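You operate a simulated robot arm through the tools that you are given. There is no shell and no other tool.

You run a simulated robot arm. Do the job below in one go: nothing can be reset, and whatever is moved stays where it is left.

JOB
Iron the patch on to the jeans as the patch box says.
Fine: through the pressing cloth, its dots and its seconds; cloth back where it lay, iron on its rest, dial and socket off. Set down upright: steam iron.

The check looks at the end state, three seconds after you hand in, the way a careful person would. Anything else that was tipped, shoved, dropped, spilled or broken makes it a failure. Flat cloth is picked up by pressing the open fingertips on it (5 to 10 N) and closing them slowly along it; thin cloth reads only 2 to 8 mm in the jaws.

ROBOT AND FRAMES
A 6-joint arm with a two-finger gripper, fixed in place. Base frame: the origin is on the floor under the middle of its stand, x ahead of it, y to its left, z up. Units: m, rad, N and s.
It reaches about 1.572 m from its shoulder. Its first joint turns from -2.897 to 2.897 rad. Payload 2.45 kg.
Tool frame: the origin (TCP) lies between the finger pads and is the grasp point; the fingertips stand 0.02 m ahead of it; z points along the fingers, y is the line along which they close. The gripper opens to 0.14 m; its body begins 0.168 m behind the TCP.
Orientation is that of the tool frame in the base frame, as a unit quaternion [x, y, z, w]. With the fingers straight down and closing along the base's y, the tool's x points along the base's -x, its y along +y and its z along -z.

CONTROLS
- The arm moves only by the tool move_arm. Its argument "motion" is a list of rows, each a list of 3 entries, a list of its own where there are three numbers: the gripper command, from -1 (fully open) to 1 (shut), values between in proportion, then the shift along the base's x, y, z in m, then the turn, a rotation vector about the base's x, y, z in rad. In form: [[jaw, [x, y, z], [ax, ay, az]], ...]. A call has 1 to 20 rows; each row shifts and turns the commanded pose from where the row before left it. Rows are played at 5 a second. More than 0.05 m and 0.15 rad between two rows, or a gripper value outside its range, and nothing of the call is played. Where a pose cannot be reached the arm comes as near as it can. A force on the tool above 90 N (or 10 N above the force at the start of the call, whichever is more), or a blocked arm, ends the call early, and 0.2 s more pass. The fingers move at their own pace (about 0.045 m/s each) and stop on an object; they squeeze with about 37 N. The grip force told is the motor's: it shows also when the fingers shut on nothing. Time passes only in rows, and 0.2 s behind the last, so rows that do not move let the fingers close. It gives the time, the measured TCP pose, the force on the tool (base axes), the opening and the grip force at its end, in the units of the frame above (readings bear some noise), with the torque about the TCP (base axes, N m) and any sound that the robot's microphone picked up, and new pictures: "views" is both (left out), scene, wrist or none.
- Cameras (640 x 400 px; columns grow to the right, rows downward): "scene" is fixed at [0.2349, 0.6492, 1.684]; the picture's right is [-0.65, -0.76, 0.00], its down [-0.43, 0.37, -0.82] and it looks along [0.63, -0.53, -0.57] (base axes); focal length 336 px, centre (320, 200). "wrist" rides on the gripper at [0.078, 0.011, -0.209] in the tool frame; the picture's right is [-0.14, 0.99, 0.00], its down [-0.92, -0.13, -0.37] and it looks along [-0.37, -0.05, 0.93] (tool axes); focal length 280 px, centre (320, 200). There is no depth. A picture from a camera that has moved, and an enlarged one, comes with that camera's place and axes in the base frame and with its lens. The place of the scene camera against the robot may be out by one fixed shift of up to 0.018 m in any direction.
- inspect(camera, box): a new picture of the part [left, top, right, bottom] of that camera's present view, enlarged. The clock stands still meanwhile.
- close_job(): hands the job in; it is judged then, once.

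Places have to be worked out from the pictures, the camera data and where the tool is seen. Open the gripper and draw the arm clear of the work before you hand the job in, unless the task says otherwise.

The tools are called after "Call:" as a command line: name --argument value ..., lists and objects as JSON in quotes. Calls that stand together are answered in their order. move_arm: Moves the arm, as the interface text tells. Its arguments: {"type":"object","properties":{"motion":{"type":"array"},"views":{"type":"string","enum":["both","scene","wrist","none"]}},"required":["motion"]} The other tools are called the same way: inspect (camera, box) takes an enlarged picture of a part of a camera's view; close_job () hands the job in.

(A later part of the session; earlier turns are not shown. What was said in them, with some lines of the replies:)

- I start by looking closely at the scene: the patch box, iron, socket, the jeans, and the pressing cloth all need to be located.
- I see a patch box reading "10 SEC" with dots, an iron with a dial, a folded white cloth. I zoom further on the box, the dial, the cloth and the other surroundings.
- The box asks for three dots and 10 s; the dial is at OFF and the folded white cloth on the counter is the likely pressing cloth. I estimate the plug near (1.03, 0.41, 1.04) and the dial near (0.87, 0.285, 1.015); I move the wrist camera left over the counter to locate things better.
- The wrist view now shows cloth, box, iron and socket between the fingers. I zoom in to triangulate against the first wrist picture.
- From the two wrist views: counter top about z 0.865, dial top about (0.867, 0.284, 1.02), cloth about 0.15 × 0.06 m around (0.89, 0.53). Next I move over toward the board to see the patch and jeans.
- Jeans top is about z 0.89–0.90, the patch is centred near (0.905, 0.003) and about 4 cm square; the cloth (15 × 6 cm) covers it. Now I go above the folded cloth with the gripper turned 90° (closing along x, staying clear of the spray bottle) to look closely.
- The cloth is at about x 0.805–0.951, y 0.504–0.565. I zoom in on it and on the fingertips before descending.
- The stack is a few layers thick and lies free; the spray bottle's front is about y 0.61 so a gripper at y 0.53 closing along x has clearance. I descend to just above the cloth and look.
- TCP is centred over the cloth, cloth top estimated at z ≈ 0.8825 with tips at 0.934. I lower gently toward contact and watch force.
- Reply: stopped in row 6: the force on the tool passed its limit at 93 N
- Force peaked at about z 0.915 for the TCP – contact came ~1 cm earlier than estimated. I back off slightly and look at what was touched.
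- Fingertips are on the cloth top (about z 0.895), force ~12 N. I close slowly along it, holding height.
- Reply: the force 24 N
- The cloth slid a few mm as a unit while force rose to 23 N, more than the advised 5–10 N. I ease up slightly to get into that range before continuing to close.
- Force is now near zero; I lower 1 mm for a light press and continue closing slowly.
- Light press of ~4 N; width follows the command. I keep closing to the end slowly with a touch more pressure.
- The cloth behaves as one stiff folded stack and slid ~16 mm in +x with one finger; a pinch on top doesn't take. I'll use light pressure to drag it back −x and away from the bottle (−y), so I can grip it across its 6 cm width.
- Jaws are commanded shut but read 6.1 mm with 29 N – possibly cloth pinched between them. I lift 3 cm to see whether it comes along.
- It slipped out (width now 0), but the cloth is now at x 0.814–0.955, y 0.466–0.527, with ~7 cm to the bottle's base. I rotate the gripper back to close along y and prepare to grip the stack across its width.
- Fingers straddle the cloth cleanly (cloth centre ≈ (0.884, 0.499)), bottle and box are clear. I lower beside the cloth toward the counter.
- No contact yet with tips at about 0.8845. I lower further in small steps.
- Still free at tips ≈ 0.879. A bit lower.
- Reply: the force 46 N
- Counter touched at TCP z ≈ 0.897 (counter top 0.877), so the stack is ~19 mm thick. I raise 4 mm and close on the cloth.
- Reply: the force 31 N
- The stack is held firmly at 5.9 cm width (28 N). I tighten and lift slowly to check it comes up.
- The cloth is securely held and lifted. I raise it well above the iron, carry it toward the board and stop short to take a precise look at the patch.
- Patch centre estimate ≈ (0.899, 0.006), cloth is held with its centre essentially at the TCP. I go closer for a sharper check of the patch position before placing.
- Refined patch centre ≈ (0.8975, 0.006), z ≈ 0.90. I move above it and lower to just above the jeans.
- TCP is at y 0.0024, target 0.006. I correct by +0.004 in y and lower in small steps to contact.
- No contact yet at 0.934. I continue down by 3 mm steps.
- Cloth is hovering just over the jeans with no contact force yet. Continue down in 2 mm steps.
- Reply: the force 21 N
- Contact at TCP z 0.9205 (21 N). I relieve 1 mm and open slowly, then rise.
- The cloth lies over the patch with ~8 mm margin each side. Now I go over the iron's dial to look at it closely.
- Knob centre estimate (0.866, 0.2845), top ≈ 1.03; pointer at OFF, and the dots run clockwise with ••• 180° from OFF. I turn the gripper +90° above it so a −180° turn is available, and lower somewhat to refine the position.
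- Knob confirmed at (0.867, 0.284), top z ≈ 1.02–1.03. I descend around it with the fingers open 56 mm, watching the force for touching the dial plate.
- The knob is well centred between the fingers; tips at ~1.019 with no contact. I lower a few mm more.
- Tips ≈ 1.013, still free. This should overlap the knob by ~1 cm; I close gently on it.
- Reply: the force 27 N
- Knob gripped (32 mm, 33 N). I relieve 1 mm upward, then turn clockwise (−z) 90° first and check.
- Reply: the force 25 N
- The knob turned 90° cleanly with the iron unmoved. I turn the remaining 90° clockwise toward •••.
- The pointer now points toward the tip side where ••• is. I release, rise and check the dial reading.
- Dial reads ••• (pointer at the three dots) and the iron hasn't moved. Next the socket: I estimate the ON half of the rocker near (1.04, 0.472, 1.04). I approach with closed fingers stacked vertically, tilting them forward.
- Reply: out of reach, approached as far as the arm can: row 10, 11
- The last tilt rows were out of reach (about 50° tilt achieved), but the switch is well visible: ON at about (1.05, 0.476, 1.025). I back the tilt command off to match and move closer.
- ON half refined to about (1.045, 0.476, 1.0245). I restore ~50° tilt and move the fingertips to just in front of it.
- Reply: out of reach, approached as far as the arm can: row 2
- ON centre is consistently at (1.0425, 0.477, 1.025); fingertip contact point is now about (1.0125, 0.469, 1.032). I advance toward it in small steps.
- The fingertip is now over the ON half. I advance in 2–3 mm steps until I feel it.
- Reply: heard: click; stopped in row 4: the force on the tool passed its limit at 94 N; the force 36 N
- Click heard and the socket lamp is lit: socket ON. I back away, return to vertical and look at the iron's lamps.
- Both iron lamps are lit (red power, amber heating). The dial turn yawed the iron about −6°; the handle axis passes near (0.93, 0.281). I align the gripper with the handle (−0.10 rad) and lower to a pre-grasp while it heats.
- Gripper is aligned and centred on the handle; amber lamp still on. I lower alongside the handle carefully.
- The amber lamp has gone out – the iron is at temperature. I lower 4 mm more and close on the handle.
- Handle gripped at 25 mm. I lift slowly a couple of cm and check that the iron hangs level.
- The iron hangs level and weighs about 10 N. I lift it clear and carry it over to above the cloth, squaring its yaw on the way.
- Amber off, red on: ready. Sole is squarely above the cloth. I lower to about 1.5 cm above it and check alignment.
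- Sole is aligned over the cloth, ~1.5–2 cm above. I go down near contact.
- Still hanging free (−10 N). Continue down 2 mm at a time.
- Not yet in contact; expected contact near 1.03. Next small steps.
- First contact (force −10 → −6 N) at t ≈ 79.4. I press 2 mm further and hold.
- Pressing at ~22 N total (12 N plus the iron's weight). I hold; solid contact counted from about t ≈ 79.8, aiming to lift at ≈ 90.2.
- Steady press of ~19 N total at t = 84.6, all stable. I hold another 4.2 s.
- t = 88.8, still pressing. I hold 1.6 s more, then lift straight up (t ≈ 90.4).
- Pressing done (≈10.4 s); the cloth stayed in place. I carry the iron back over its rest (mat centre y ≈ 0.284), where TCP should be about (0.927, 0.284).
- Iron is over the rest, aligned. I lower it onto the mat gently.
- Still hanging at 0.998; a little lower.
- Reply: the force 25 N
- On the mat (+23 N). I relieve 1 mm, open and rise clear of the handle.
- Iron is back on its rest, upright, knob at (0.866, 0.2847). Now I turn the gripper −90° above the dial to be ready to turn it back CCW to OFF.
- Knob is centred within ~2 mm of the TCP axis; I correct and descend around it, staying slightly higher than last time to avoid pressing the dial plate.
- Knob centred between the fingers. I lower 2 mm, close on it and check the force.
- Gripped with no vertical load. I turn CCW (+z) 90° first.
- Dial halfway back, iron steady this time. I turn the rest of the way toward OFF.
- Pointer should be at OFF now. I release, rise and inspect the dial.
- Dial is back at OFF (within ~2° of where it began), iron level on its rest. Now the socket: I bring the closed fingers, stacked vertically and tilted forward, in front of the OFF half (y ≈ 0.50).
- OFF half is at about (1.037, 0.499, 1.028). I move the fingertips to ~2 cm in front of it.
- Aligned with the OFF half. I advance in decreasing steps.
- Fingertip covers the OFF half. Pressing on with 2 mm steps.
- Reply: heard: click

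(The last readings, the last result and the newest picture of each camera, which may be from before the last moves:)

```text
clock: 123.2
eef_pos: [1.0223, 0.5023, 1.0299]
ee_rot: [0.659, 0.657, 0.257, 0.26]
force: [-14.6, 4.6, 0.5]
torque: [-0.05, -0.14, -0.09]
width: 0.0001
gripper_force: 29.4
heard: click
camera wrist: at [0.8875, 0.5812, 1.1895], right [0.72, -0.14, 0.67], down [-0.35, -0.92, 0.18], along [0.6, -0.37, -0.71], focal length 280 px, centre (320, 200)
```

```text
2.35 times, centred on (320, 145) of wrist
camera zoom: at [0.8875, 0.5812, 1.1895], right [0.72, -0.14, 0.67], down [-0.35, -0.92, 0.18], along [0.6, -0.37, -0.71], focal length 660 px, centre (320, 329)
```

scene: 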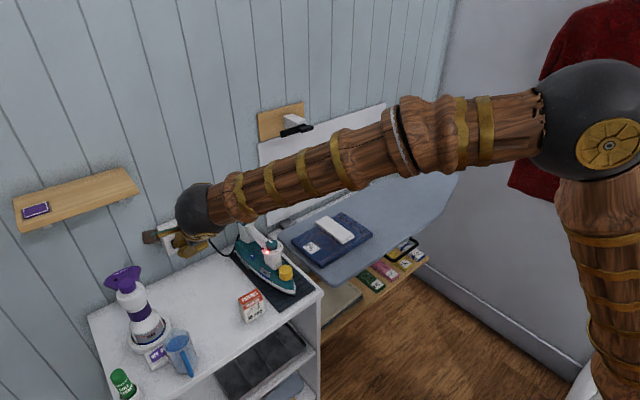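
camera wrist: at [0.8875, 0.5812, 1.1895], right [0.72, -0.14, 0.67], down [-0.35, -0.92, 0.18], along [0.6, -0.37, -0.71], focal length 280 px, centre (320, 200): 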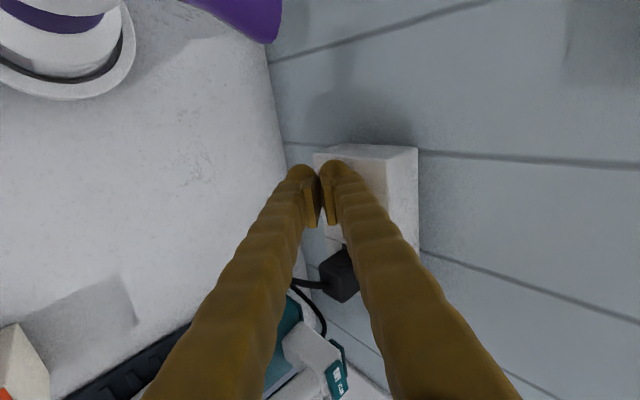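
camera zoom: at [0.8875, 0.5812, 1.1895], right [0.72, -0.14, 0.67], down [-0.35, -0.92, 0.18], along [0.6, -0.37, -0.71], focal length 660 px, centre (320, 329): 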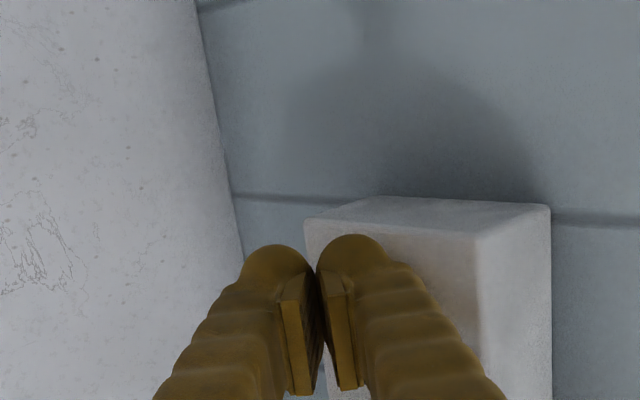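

Click heard. I withdraw, return to vertical and verify the lamps are out.

Call:
move_arm --motion '[[1, [-0.02, -0.002, 0.002], [0, 0, 0]], [1, [-0.04, -0.005, 0.02], [0, 0.03, 0]], [1, [-0.04, -0.01, 0.02], [0, 0.1, 0]], [1, [-0.02, -0.02, 0.03], [0, 0.12, 0]], [1, [0, -0.03, 0.035], [0, 0.12, 0]], [1, [0, -0.04, 0.025], [0, 0.12, 0]], [1, [0, -0.045, 0], [0, 0.12, 0]], [0.5, [0, -0.045, 0], [0, 0.13, 0]], [0, [0, -0.02, 0], [0, 0, 0.14]], [-0.2, [0, -0.02, 0], [0, 0, 0.143]], [-0.2, [0, -0.02, 0], [0, 0, 0.143]], [-0.2, [0, -0.02, 0], [0, 0, 0.143]], [-0.2, [0, -0.02, 0], [0, 0, 0.143]], [-0.2, [0, -0.02, 0], [0, 0, 0.143]], [-0.2, [0, 0, 0], [0, 0, 0.143]], [-0.2, [0, 0, 0], [0, 0, 0.143]], [-0.2, [0, 0, 0], [0, 0, 0.143]], [-0.2, [0, 0, 0], [0, 0, 0.143]], [-0.2, [0, 0, 0], [0, 0, 0.144]], [-0.2, [0, 0, 0], [0, 0, 0]]]'

Call:
inspect --camera "scene" --box '[150, 190, 320, 310]'

Call:
inspect --camera "wrist" --box '[180, 60, 480, 260]'

```text
clock: 127.4
eef_pos: [0.9022, 0.1851, 1.1619]
ee_rot: [0.0, 1.0, 0.004, 0.002]
force: [-0.3, 0.6, 0.7]
torque: [-0.01, 0.01, 0.02]
width: 0.084
gripper_force: 0.0
camera wrist: at [0.8231, 0.1936, 1.3697], right [0.14, 0.99, 0.01], down [0.92, -0.13, 0.37], along [0.37, -0.04, -0.93], focal length 280 px, centre (320, 200)
```

scene: 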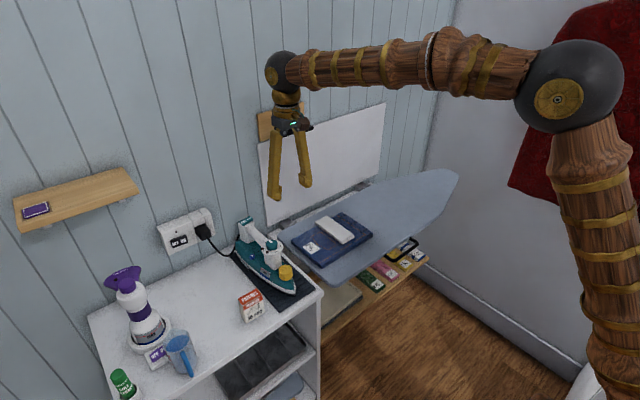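
wrist: 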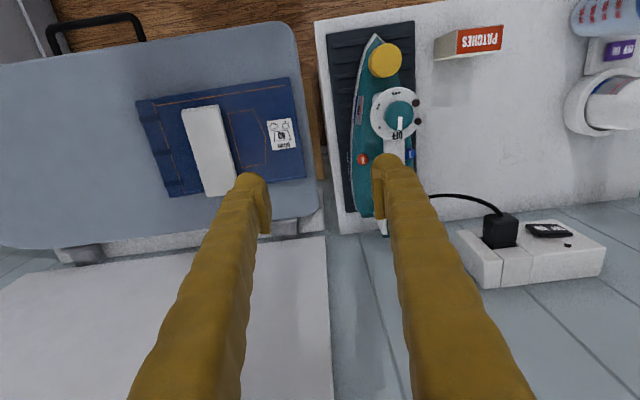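

```text
3.33 times, centred on (235, 250) of scene
camera zoom: at [0.2349, 0.6492, 1.684], right [-0.65, -0.76, 0.0], down [-0.43, 0.37, -0.82], along [0.63, -0.53, -0.57], focal length 1119 px, centre (603, 33)
```

zoom: 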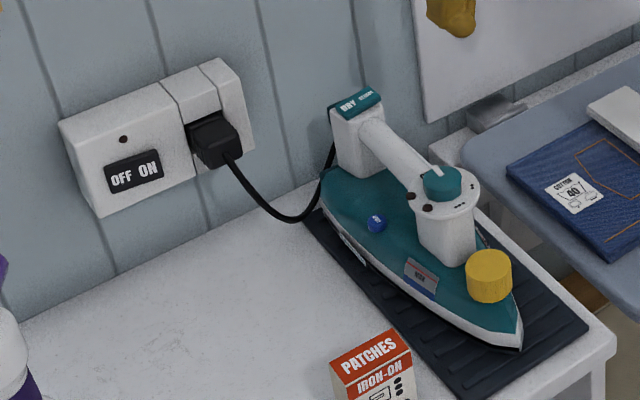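

```text
2.00 times, centred on (330, 160) of wrist
camera zoom: at [0.8231, 0.1936, 1.3697], right [0.14, 0.99, 0.01], down [0.92, -0.13, 0.37], along [0.37, -0.04, -0.93], focal length 561 px, centre (300, 280)
```

zoom: 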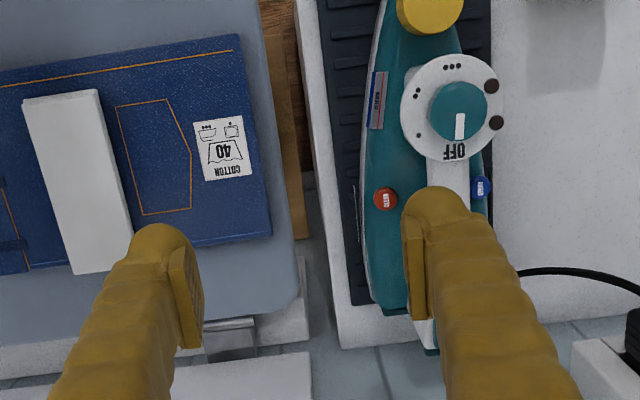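

Socket lamp and both iron lamps are out; rocker shows OFF pressed. Now I go back above the cloth on the jeans to pick it up.

Call:
move_arm --motion '[[-0.2, [-0.001, -0.045, 0], [-0.008, 0.004, 0]], [-0.2, [-0.001, -0.045, 0], [0, 0, 0]], [-0.2, [-0.001, -0.045, 0], [0, 0, 0]], [-0.2, [0, -0.043, -0.02], [0, 0, 0]], [-0.2, [0, 0, -0.045], [0, 0, 0]], [-0.2, [0, 0, -0.045], [0, 0, 0]], [-0.2, [0, 0, 0], [0, 0, 0]]]'

Call:
inspect --camera "wrist" --box '[200, 60, 440, 260]'

Call:
inspect --camera "scene" --box '[270, 170, 400, 290]'

```text
clock: 129.0
eef_pos: [0.8992, 0.0069, 1.0506]
ee_rot: [0.001, 1.0, 0.0, -0.001]
force: [0.4, -0.3, 0.1]
torque: [0.01, 0.01, -0.03]
width: 0.084
gripper_force: 0.1
camera wrist: at [0.8209, 0.0184, 1.2594], right [0.14, 0.99, 0.0], down [0.92, -0.13, 0.37], along [0.36, -0.05, -0.93], focal length 280 px, centre (320, 200)
```

scene: 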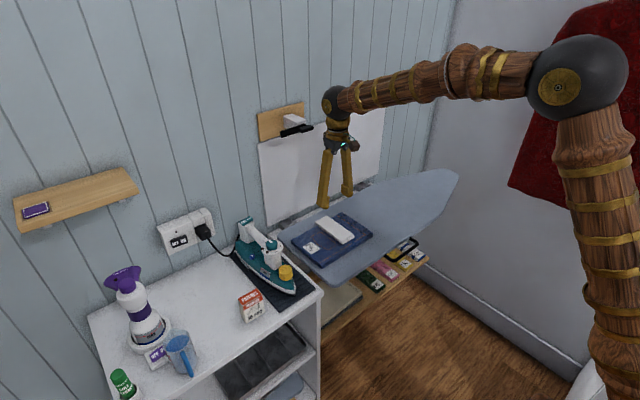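
wrist: 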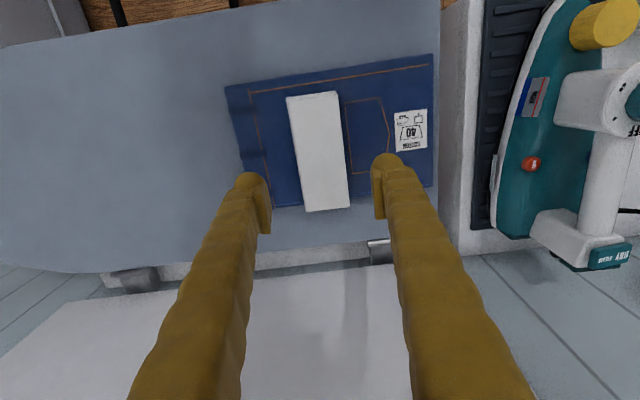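

```text
2.00 times, centred on (320, 160) of wrist
camera zoom: at [0.8209, 0.0184, 1.2594], right [0.14, 0.99, 0.0], down [0.92, -0.13, 0.37], along [0.36, -0.05, -0.93], focal length 561 px, centre (320, 280)
```

zoom: 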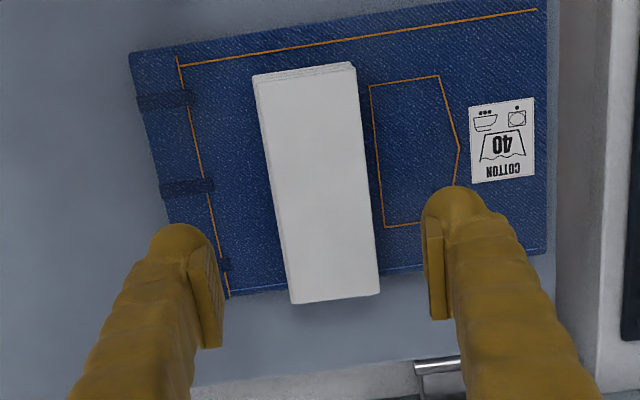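

```text
3.33 times, centred on (335, 230) of scene
camera zoom: at [0.2349, 0.6492, 1.684], right [-0.65, -0.76, 0.0], down [-0.43, 0.37, -0.82], along [0.63, -0.53, -0.57], focal length 1119 px, centre (270, 100)
```

zoom: 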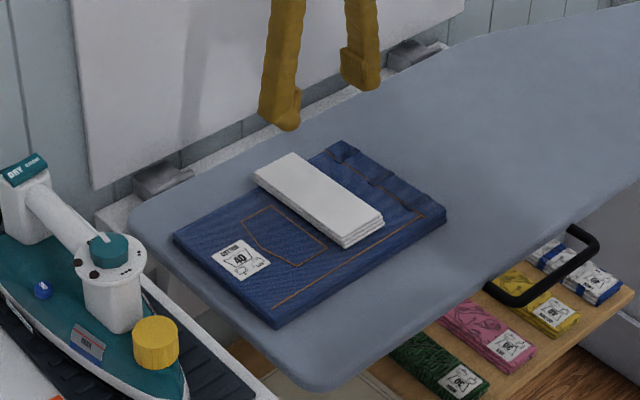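

Cloth centre ≈ (0.900, 0.008), right under the TCP. I descend beside it to the same height as when I released it.

Call:
move_arm --motion '[[-0.2, [0.0005, 0.001, -0.045], [0, 0, 0]], [-0.2, [0, 0, -0.045], [0, 0, 0]], [-0.2, [0, 0, -0.025], [0, 0, 0]], [-0.2, [0, 0, -0.009], [0, 0, 0]], [-0.2, [0, 0, -0.003], [0, 0, 0]], [-0.2, [0, 0, 0], [0, 0, 0]]]' --views "none"

```text
clock: 130.4
eef_pos: [0.8995, 0.0069, 0.9241]
ee_rot: [0.001, 1.0, 0.001, -0.001]
force: [0.5, 0.8, 1.3]
torque: [-0.01, 0.0, 0.04]
width: 0.0839
gripper_force: 0.2
```

No contact; 2 mm more, then close on the cloth.

Call:
move_arm --motion '[[-0.2, [0, 0, -0.002], [0, 0, 0]], [-0.1, [0, 0, 0], [0, 0, 0]], [0, [0, 0, 0], [0, 0, 0]], [0.1, [0, 0, 0], [0, 0, 0]], [0.2, [0, 0, 0], [0, 0, 0]], [0.3, [0, 0, 0], [0, 0, 0]], [0.6, [0, 0, 0], [0, 0, 0]], [1, [0, 0, 0], [0, 0, 0]], [1, [0, 0, 0], [0, 0, 0]]]' --views "none"

```text
clock: 132.4
eef_pos: [0.9003, 0.0077, 0.9222]
ee_rot: [0.0, 1.0, 0.001, 0.0]
force: [-0.2, -0.6, 0.2]
torque: [0.04, 0.01, 0.0]
width: 0.0584
gripper_force: 36.9
```

Cloth gripped at 58 mm with no side load. I lift it straight up and look at the patch.

Call:
move_arm --motion '[[1, [0, 0, 0.004], [0, 0, 0]], [1, [0, 0, 0.015], [0, 0, 0]], [1, [0, 0, 0.035], [0, 0, 0]], [1, [0, 0, 0.045], [0, 0, 0]], [1, [0, 0, 0.045], [0, 0, 0]], [1, [0, 0, 0.045], [0, 0, 0]], [1, [0, 0.04, 0.03], [0, 0, 0]], [1, [0, 0.045, 0], [0, 0, 0]], [1, [0, 0.045, 0], [0, 0, 0]], [1, [0, 0, 0], [0, 0, 0]]]'

Call:
inspect --camera "wrist" --box '[140, 60, 320, 220]'

Call:
inspect --camera "scene" --box '[270, 150, 400, 290]'

```text
clock: 134.6
eef_pos: [0.9006, 0.1376, 1.1424]
ee_rot: [0.001, 1.0, 0.0, 0.001]
force: [1.0, 0.0, -0.1]
torque: [0.0, 0.02, 0.02]
width: 0.0584
gripper_force: 36.5
camera wrist: at [0.8227, 0.1488, 1.35], right [0.14, 0.99, 0.0], down [0.92, -0.13, 0.37], along [0.36, -0.05, -0.93], focal length 280 px, centre (320, 200)
```

scene: 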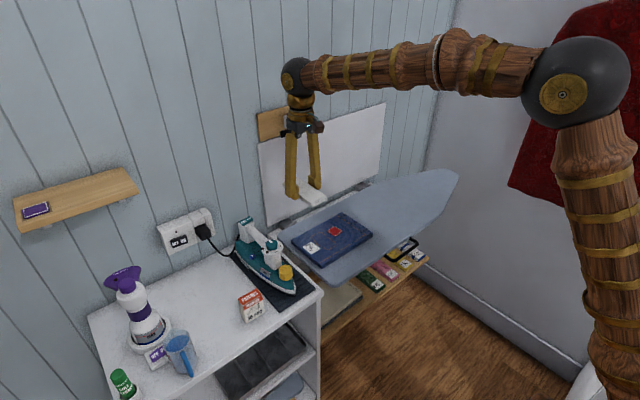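
wrist: 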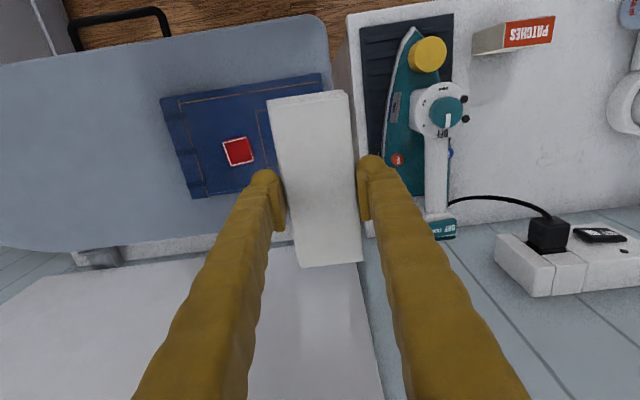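

```text
2.50 times, centred on (230, 140) of wrist
camera zoom: at [0.8227, 0.1488, 1.35], right [0.14, 0.99, 0.0], down [0.92, -0.13, 0.37], along [0.36, -0.05, -0.93], focal length 701 px, centre (545, 350)
```

zoom: 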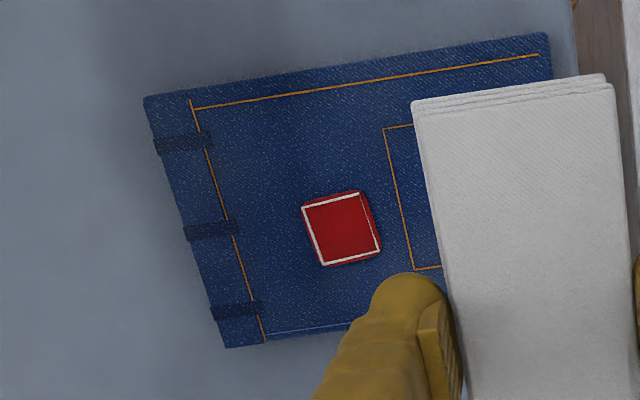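

```text
2.86 times, centred on (335, 220) of scene
camera zoom: at [0.2349, 0.6492, 1.684], right [-0.65, -0.76, 0.0], down [-0.43, 0.37, -0.82], along [0.63, -0.53, -0.57], focal length 959 px, centre (277, 143)
```

zoom: 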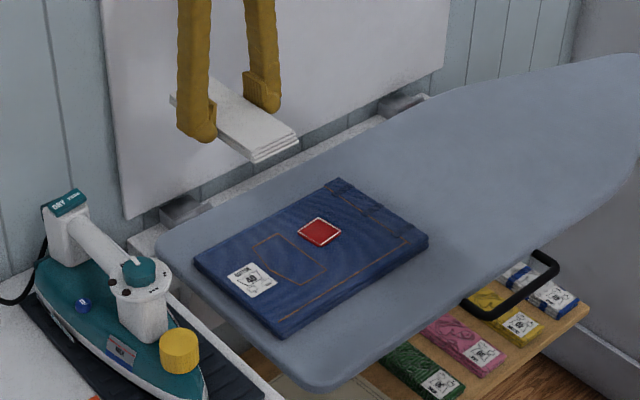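

The patch now lies flat and bonded, jeans undisturbed. I carry the cloth back toward the counter; I'll set it down at y ≈ 0.503 (clear of the bottle's dock) and then nudge it to its original place at about (0.879, 0.528).

Call:
move_arm --motion '[[1, [0, 0.03, 0.01], [0, 0, 0]], [1, [-0.003, 0.045, 0.01], [0, 0, 0]], [1, [-0.003, 0.045, 0], [0, 0, 0]], [1, [-0.003, 0.045, 0], [0, 0, 0]], [1, [-0.003, 0.045, 0], [0, 0, 0]], [1, [-0.003, 0.045, 0], [0, 0, 0]], [1, [-0.003, 0.045, 0], [0, 0, 0]], [1, [-0.003, 0.04, 0], [0, 0, 0]], [1, [-0.001, 0.0255, 0], [0, 0, 0]], [1, [0, 0, -0.045], [0, 0, 0]], [1, [0, 0, -0.045], [0, 0, 0]], [1, [0, 0, -0.045], [0, 0, 0]], [1, [0, 0, -0.04], [0, 0, 0]], [1, [0, 0, 0], [0, 0, 0]]]'

Call:
inspect --camera "wrist" --box '[220, 60, 520, 280]'

Call:
inspect --camera "scene" --box '[100, 220, 270, 370]'

```text
clock: 137.6
eef_pos: [0.8772, 0.503, 0.9869]
ee_rot: [0.001, 1.0, 0.001, 0.0]
force: [0.1, -0.5, 0.5]
torque: [-0.04, -0.01, 0.03]
width: 0.0583
gripper_force: 37.1
camera wrist: at [0.7997, 0.5142, 1.1954], right [0.14, 0.99, 0.0], down [0.92, -0.13, 0.37], along [0.36, -0.05, -0.93], focal length 280 px, centre (320, 200)
```

scene: 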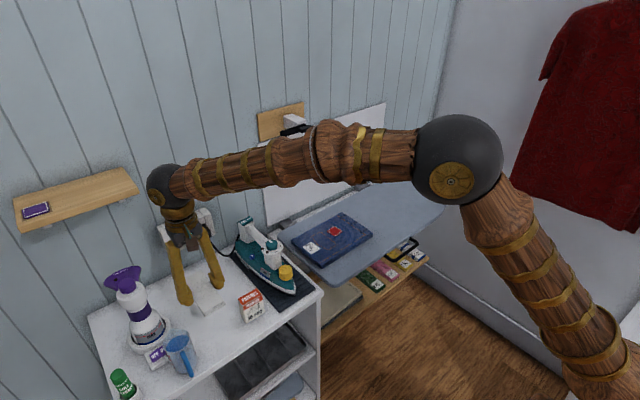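
wrist: 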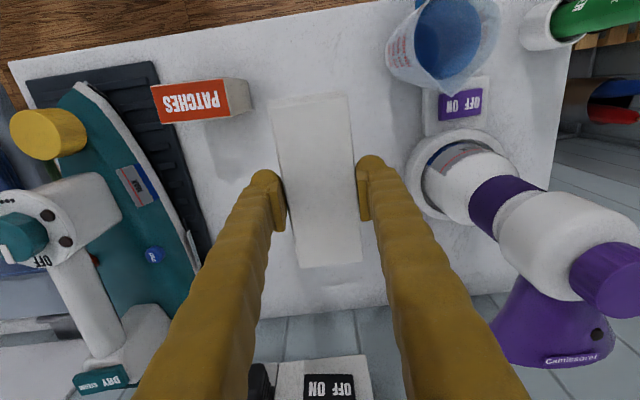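

```text
1.82 times, centred on (370, 170) of wrist
camera zoom: at [0.7997, 0.5142, 1.1954], right [0.14, 0.99, 0.0], down [0.92, -0.13, 0.37], along [0.36, -0.05, -0.93], focal length 510 px, centre (229, 254)
```

zoom: 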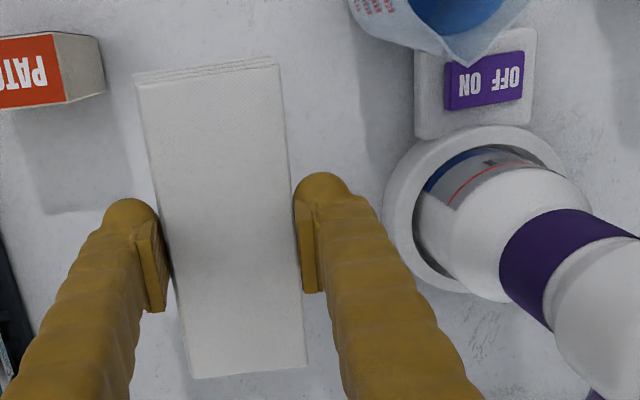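

```text
2.67 times, centred on (185, 295) of scene
camera zoom: at [0.2349, 0.6492, 1.684], right [-0.65, -0.76, 0.0], down [-0.43, 0.37, -0.82], along [0.63, -0.53, -0.57], focal length 895 px, centre (680, -53)
```

zoom: 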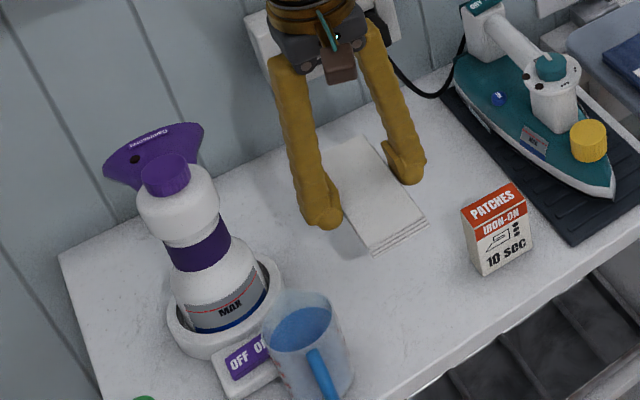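

The dock's near edge is at y ≈ 0.594, so setting down here at y ≈ 0.503 is right. I lower the cloth to the counter.

Call:
move_arm --motion '[[1, [0.001, 0, -0.04], [0, 0, 0]], [1, [0, 0, -0.03], [0, 0, 0]], [1, [0, 0, -0.008], [0, 0, 0]], [1, [0, 0, -0.003], [0, 0, 0]], [1, [0, 0, 0], [0, 0, 0]]]' --views "none"

```text
clock: 138.8
eef_pos: [0.8773, 0.502, 0.9073]
ee_rot: [0.002, 1.0, 0.001, 0.0]
force: [0.5, 0.3, -1.2]
torque: [-0.03, -0.01, 0.02]
width: 0.0584
gripper_force: 36.9
```

Call:
move_arm --motion '[[1, [0, 0, -0.002], [0, 0, 0]], [1, [0, 0, -0.002], [0, 0, 0]], [1, [0, 0, 0], [0, 0, 0]]]' --views "none"

```text
clock: 139.6
eef_pos: [0.877, 0.5036, 0.9028]
ee_rot: [0.001, 1.0, 0.0, 0.0]
force: [-1.0, -0.4, -1.0]
torque: [-0.02, 0.02, 0.01]
width: 0.0585
gripper_force: 37.0
```

Call:
move_arm --motion '[[1, [0, 0, -0.0015], [0, 0, 0]], [1, [0, 0, -0.0015], [0, 0, 0]], [1, [0, 0, 0], [0, 0, 0]]]' --views "none"

```text
clock: 140.4
eef_pos: [0.8788, 0.502, 0.8999]
ee_rot: [0.001, 1.0, 0.001, 0.0]
force: [-4.3, -5.6, 15.2]
torque: [-0.07, 0.12, -0.04]
width: 0.0584
gripper_force: 36.7
```

Cloth touches the counter (+15 N). I relieve 1 mm, open slowly and rise.

Call:
move_arm --motion '[[1, [0, 0, 0.001], [0, 0, 0]], [0.3, [0, 0, 0], [0, 0, 0]], [0.15, [0, 0, 0], [0, 0, 0]], [0.05, [0, 0, 0], [0, 0, 0]], [-0.05, [0, 0, 0], [0, 0, 0]], [-0.05, [0, 0, 0.005], [0, 0, 0]], [-0.05, [0, 0, 0.03], [0, 0, 0]], [-0.05, [0, 0, 0.045], [0, 0, 0]], [0.3, [0, -0.03, 0.03], [0, 0, 0]], [0.8, [0, -0.03, 0], [0, 0, 0.1428]], [1, [0, 0, 0], [0, 0, 0.1428]], [1, [0, 0, 0], [0, 0, 0.1428]], [1, [0, 0, 0], [0, 0, 0.1428]], [1, [0, 0, 0], [0, 0, 0.1428]], [1, [0, 0, 0], [0, 0, 0.1428]], [1, [0, 0, 0], [0, 0, 0.1428]], [1, [0, 0, 0], [0, 0, 0.1428]], [1, [0, 0, 0], [0, 0, 0.1428]], [1, [0, 0, 0], [0, 0, 0.1428]], [1, [0, 0, 0], [0, 0, 0.1428]]]'

Call:
inspect --camera "wrist" --box '[200, 100, 440, 300]'

```text
clock: 144.6
eef_pos: [0.879, 0.442, 1.0106]
ee_rot: [-0.707, 0.707, 0.001, -0.001]
force: [-0.1, -0.2, 0.2]
torque: [0.0, 0.01, 0.01]
width: 0.0004
gripper_force: 29.5
camera wrist: at [0.8679, 0.3655, 1.2179], right [-0.99, 0.14, 0.0], down [0.13, 0.92, 0.37], along [0.05, 0.36, -0.93], focal length 280 px, centre (320, 200)
```

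scene: 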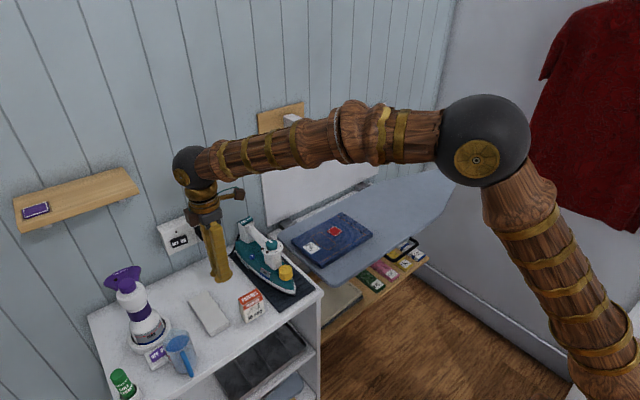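
wrist: 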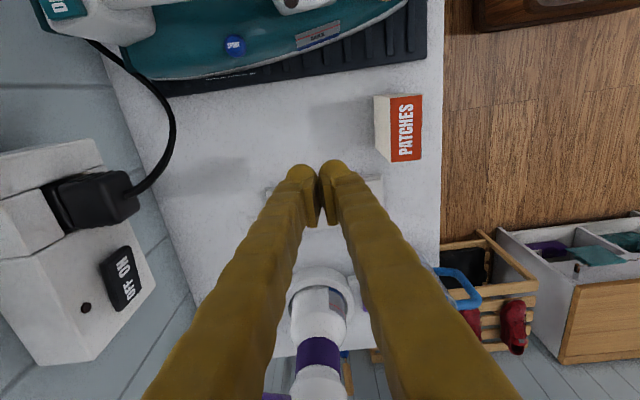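

```text
2.00 times, centred on (320, 200) of wrist
camera zoom: at [0.8679, 0.3655, 1.2179], right [-0.99, 0.14, 0.0], down [0.13, 0.92, 0.37], along [0.05, 0.36, -0.93], focal length 561 px, centre (320, 200)
```

zoom: 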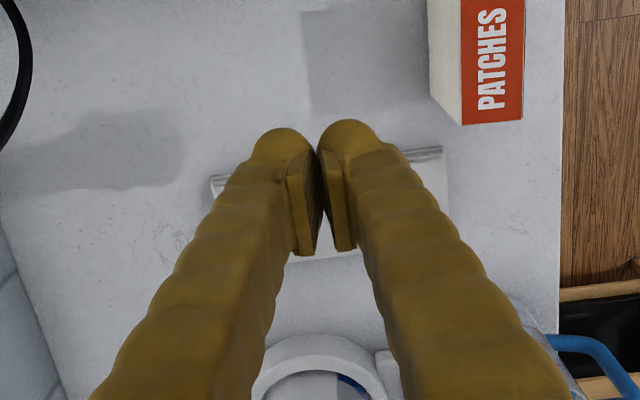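

Cloth is resting on the counter with its −y edge near y 0.473. With the closed fingers (about 7 cm wide along x) on its −y side, I lower to mid-thickness to push it +y.

Call:
move_arm --motion '[[1, [0, 0, -0.04], [0, 0, 0]], [1, [0, 0, -0.04], [0, 0, 0]], [1, [0, 0, -0.02], [0, 0, 0]], [1, [0, 0, -0.007], [0, 0, 0]], [1, [0, 0, 0], [0, 0, 0]]]'

Call:
inspect --camera "wrist" --box '[200, 100, 440, 300]'

Call:
inspect --camera "scene" --box '[130, 220, 290, 360]'

```text
clock: 145.8
eef_pos: [0.8786, 0.4425, 0.9026]
ee_rot: [-0.707, 0.707, 0.001, -0.001]
force: [-0.6, 0.4, -1.0]
torque: [0.02, 0.02, -0.02]
width: 0.0
gripper_force: 29.4
camera wrist: at [0.8679, 0.3646, 1.111], right [-0.99, 0.14, 0.0], down [0.13, 0.92, 0.37], along [0.05, 0.36, -0.93], focal length 280 px, centre (320, 200)
```

scene: 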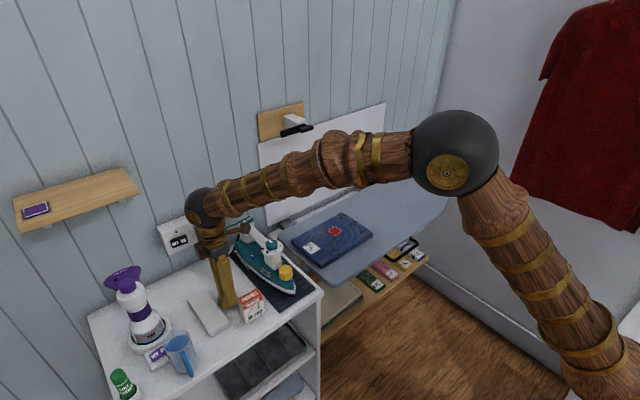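
wrist: 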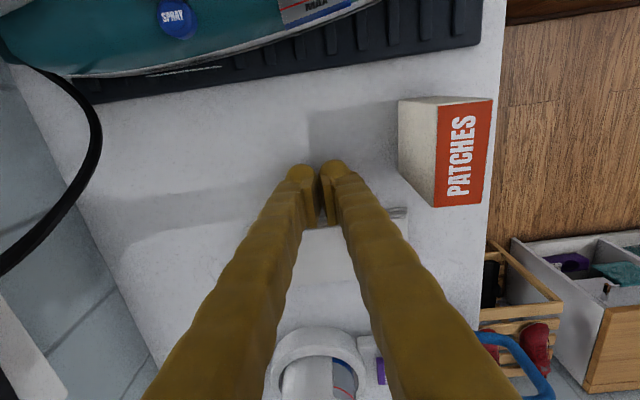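

```text
2.00 times, centred on (320, 200) of wrist
camera zoom: at [0.8679, 0.3646, 1.111], right [-0.99, 0.14, 0.0], down [0.13, 0.92, 0.37], along [0.05, 0.36, -0.93], focal length 561 px, centre (320, 200)
```

zoom: 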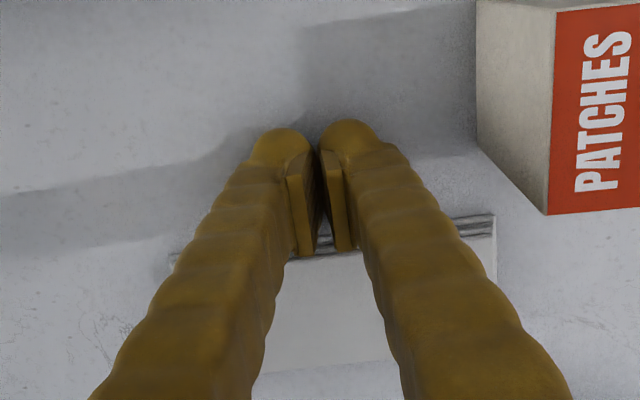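

```text
2.86 times, centred on (210, 290) of scene
camera zoom: at [0.2349, 0.6492, 1.684], right [-0.65, -0.76, 0.0], down [-0.43, 0.37, -0.82], along [0.63, -0.53, -0.57], focal length 959 px, centre (634, -57)
```

zoom: 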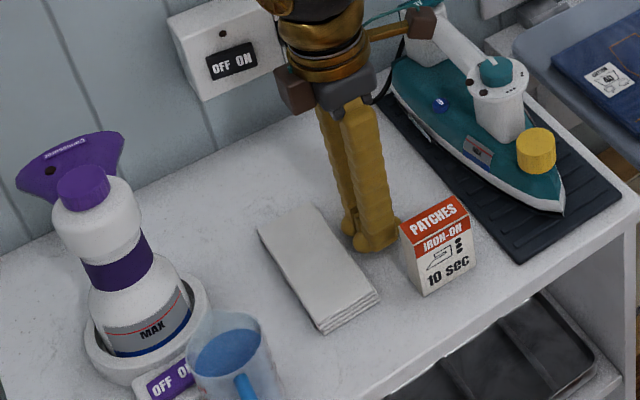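

Fingers are just behind the middle of the cloth's −y edge, clear of the box. I push +y in small steps to TCP y ≈ 0.484.

Call:
move_arm --motion '[[1, [0, 0.006, 0], [0, 0, 0]], [1, [0, 0.006, 0], [0, 0, 0]], [1, [0, 0.005, 0], [0, 0, 0]], [1, [0, 0.005, 0], [0, 0, 0]], [1, [0, 0.005, 0], [0, 0, 0]], [1, [0, 0.005, 0], [0, 0, 0]], [1, [0, 0.005, 0], [0, 0, 0]], [1, [0, 0, 0], [0, 0, 0]]]'

Call:
inspect --camera "wrist" --box '[200, 100, 440, 300]'

Call:
inspect --camera "scene" --box '[130, 220, 290, 360]'

```text
clock: 147.6
eef_pos: [0.8787, 0.4794, 0.904]
ee_rot: [-0.706, 0.708, 0.001, 0.0]
force: [0.2, 0.0, 0.2]
torque: [-0.04, 0.0, 0.0]
width: 0.0001
gripper_force: 29.0
camera wrist: at [0.8678, 0.4021, 1.1114], right [-0.99, 0.14, 0.0], down [0.13, 0.92, 0.37], along [0.05, 0.36, -0.93], focal length 280 px, centre (320, 200)
```

scene: 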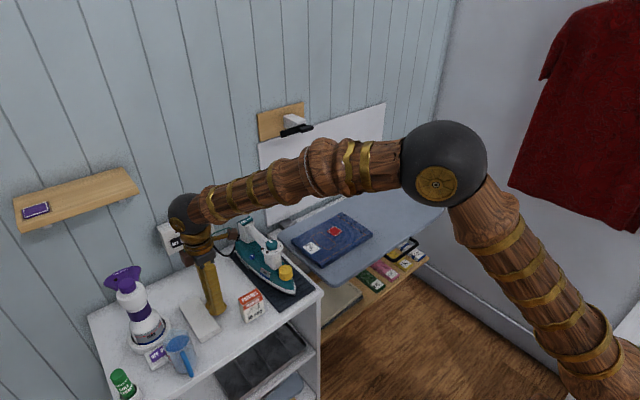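
wrist: 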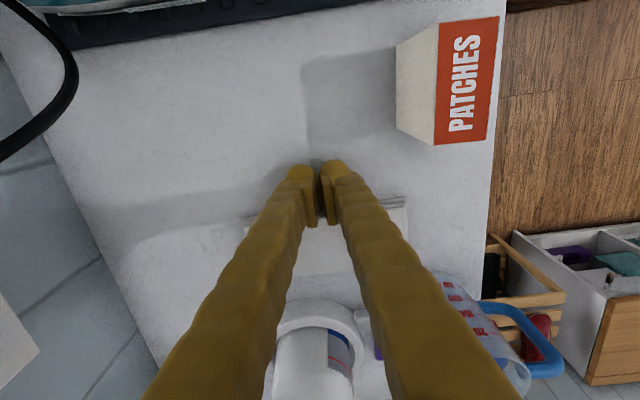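

```text
2.00 times, centred on (320, 200) of wrist
camera zoom: at [0.8678, 0.4021, 1.1114], right [-0.99, 0.14, 0.0], down [0.13, 0.92, 0.37], along [0.05, 0.36, -0.93], focal length 561 px, centre (320, 200)
```

zoom: 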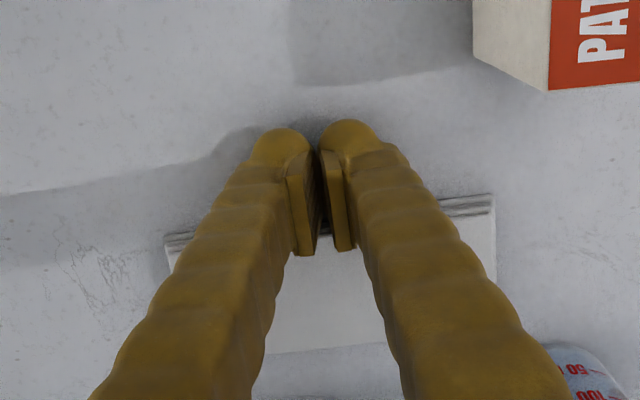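

```text
2.86 times, centred on (210, 290) of scene
camera zoom: at [0.2349, 0.6492, 1.684], right [-0.65, -0.76, 0.0], down [-0.43, 0.37, -0.82], along [0.63, -0.53, -0.57], focal length 959 px, centre (634, -57)
```

zoom: 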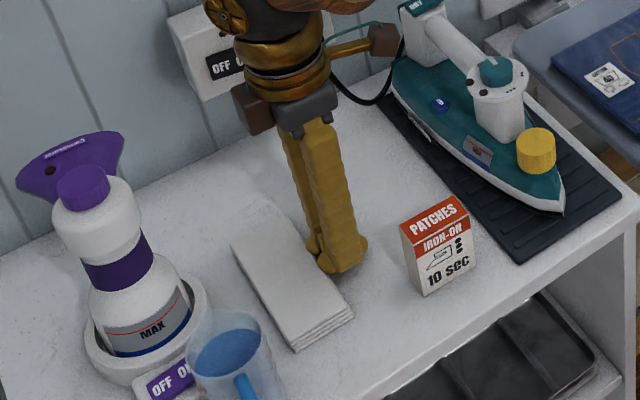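

The cloth's corners now match the starting picture within about a pixel (1–3 mm). I back off −y a little, rise, and move the arm clear.

Call:
move_arm --motion '[[1, [0, -0.012, 0], [0, 0, 0]], [1, [0, 0, 0.03], [0, 0, 0]], [1, [0, 0, 0.045], [0, 0, 0]], [0.5, [0, 0, 0.045], [0, 0, 0]], [0, [-0.01, 0, 0.045], [0, 0, -0.1428]], [-0.5, [-0.02, -0.01, 0.04], [0, 0, -0.1428]], [-1, [-0.03, -0.01, 0.03], [0, 0, -0.1428]], [-1, [-0.03, -0.01, 0.03], [0, 0, -0.1428]], [-1, [-0.03, -0.01, 0.03], [0, 0, -0.1428]], [-1, [-0.03, -0.01, 0.03], [0, 0, -0.1428]], [-1, [-0.03, -0.01, 0.03], [0, 0, -0.1428]], [-1, [-0.03, -0.01, 0.03], [0, 0, -0.1428]], [-1, [-0.02, -0.01, 0.02], [0, 0, -0.1428]], [-1, [-0.01, -0.01, 0.02], [0, 0, -0.1428]], [-1, [0, -0.01, 0.02], [0, 0, -0.1428]], [-1, [0, 0, 0], [0, 0, 0]]]'

Call:
inspect --camera "scene" --box '[80, 190, 320, 400]'

Call:
inspect --camera "scene" --box '[270, 170, 440, 300]'

Call:
inspect --camera "wrist" --box '[200, 100, 460, 320]'

```text
clock: 151.0
eef_pos: [0.6385, 0.3683, 1.348]
ee_rot: [0.001, 1.0, 0.002, 0.0]
force: [-0.3, -0.1, -0.7]
torque: [-0.01, -0.02, -0.03]
width: 0.1401
gripper_force: 0.0
camera wrist: at [0.5603, 0.3793, 1.5569], right [0.14, 0.99, 0.0], down [0.92, -0.13, 0.37], along [0.36, -0.05, -0.93], focal length 280 px, centre (320, 200)
```

scene: 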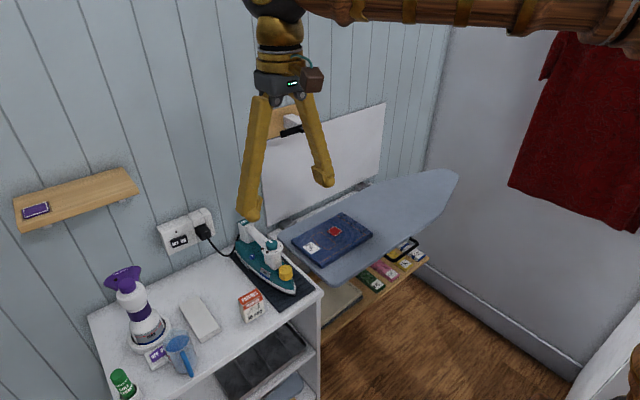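
wrist: 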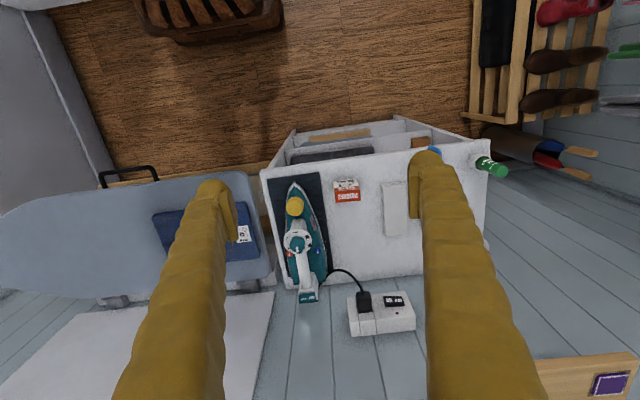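

```text
1.90 times, centred on (200, 295) of scene
camera zoom: at [0.2349, 0.6492, 1.684], right [-0.65, -0.76, 0.0], down [-0.43, 0.37, -0.82], along [0.63, -0.53, -0.57], focal length 639 px, centre (549, 19)
```

zoom: 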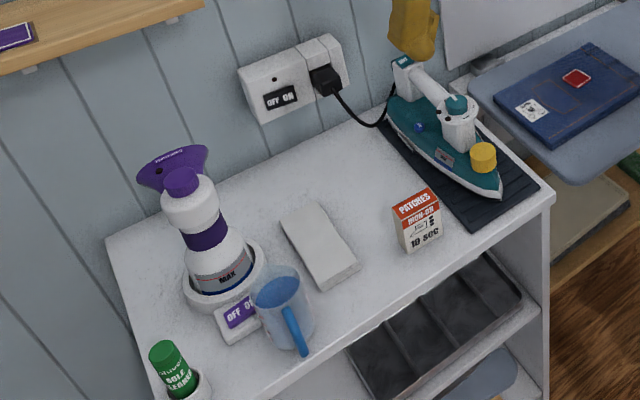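

```text
3.08 times, centred on (355, 235) of scene
camera zoom: at [0.2349, 0.6492, 1.684], right [-0.65, -0.76, 0.0], down [-0.43, 0.37, -0.82], along [0.63, -0.53, -0.57], focal length 1033 px, centre (212, 92)
```

zoom: 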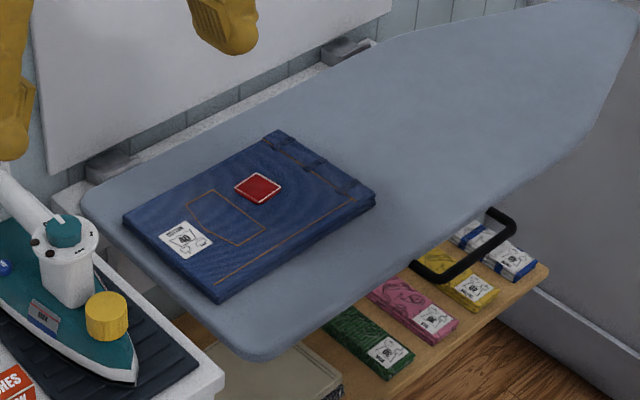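

```text
1.82 times, centred on (330, 210) of wrist
camera zoom: at [0.5603, 0.3793, 1.5569], right [0.14, 0.99, 0.0], down [0.92, -0.13, 0.37], along [0.36, -0.05, -0.93], focal length 510 px, centre (302, 182)
```

zoom: 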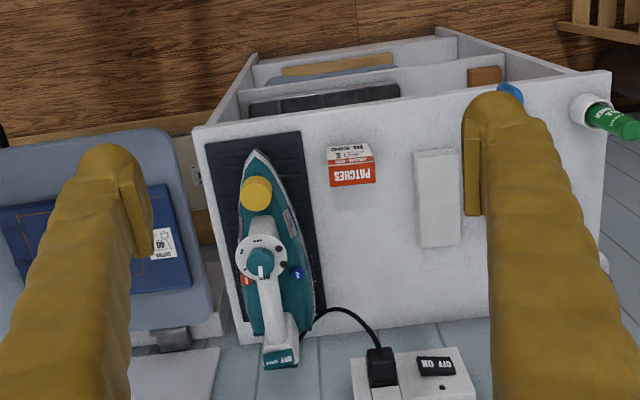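

Everything appears back in place. I make a last zoomed check on the dial, switch, patch and cloth before handing in.

Call:
inspect --camera "scene" --box '[255, 232, 300, 285]'

Call:
inspect --camera "scene" --box '[150, 190, 230, 260]'

Call:
inspect --camera "scene" --box '[315, 215, 355, 245]'

Call:
inspect --camera "scene" --box '[175, 285, 230, 345]'

Call:
inspect --camera "wrist" --box '[270, 220, 330, 280]'

```text
7.55 times, centred on (278, 258) of scene
camera zoom: at [0.2349, 0.6492, 1.684], right [-0.65, -0.76, 0.0], down [-0.43, 0.37, -0.82], along [0.63, -0.53, -0.57], focal length 2533 px, centre (641, -242)
```

zoom: 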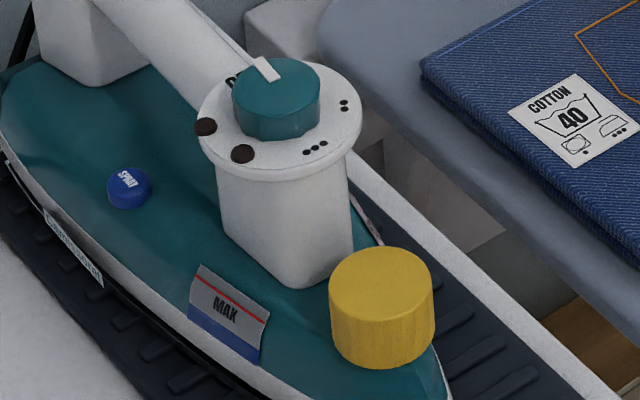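

```text
5.71 times, centred on (190, 225) of scene
camera zoom: at [0.2349, 0.6492, 1.684], right [-0.65, -0.76, 0.0], down [-0.43, 0.37, -0.82], along [0.63, -0.53, -0.57], focal length 1918 px, centre (1063, 57)
```

zoom: 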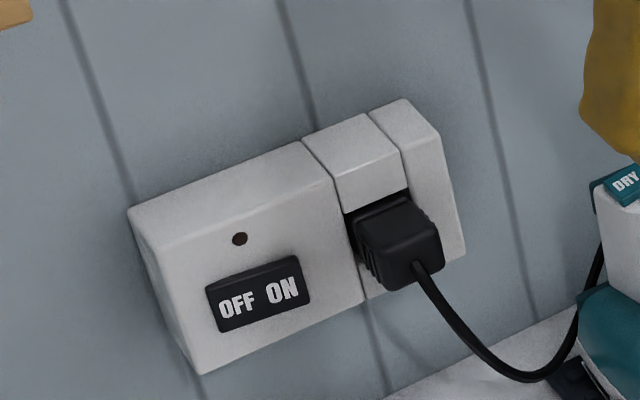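

```text
13.33 times, centred on (335, 230) of scene
camera zoom: at [0.2349, 0.6492, 1.684], right [-0.65, -0.76, 0.0], down [-0.43, 0.37, -0.82], along [0.63, -0.53, -0.57], focal length 4476 px, centre (120, -200)
```

zoom: 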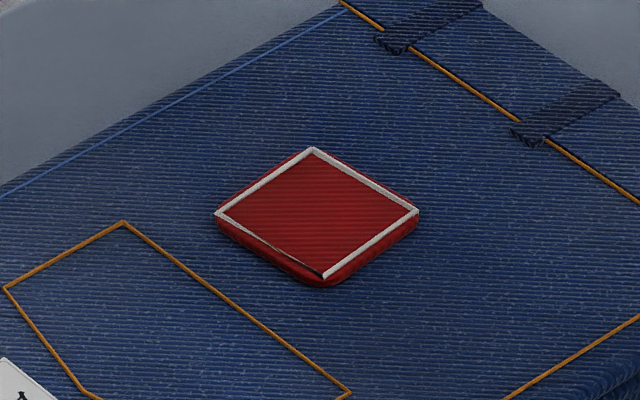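

```text
6.67 times, centred on (202, 315) of scene
camera zoom: at [0.2349, 0.6492, 1.684], right [-0.65, -0.76, 0.0], down [-0.43, 0.37, -0.82], along [0.63, -0.53, -0.57], focal length 2238 px, centre (1103, -567)
```

zoom: 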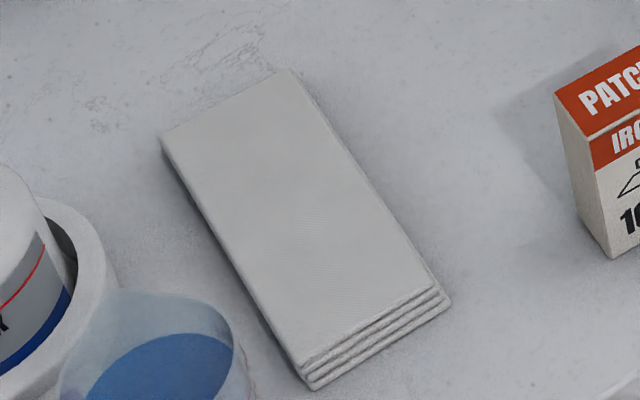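

```text
6.67 times, centred on (300, 250) of wrist
camera zoom: at [0.5603, 0.3793, 1.5569], right [0.14, 0.99, 0.0], down [0.92, -0.13, 0.37], along [0.36, -0.05, -0.93], focal length 1869 px, centre (453, -133)
```

zoom: 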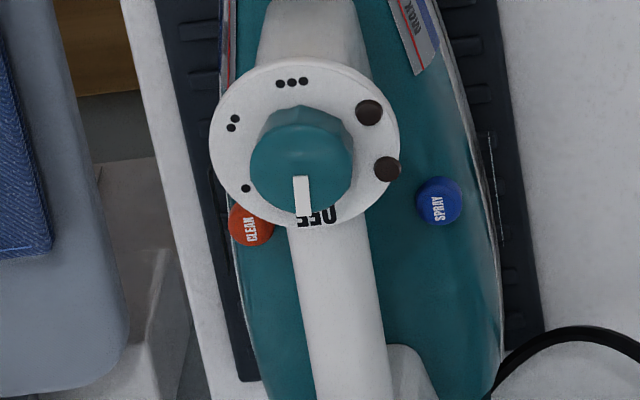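

All checks out: the patch is flat and bonded, the cloth is within a few mm of its start, the iron is upright on its rest. Dial and socket are OFF with lamps out, and the gripper is open and clear. I hand in.

Call:
close_job

```text
The job is handed in.
```

The patch is ironed on to the jeans and lies flat. I pressed it through the pressing cloth with the dial at three dots for about 10.4 seconds, with about 20 N of total pressure.

- **Cloth:** it is back on the counter within about 4 mm of where it started. I tried to pick it up by its top and it slid about 16 mm, so I gripped it by its sides instead. On the way back I set it down slightly short and pushed it the last 2 to 3 cm.
- **Iron:** it stands upright on its rest, in line with the mat.
- **Dial and socket:** the dial is back at OFF within a few degrees. The socket switch is off, and its lamp and both iron lamps are out.
- **Everything else:** nothing else on the counter or board looks moved. The gripper is open and the arm is clear.
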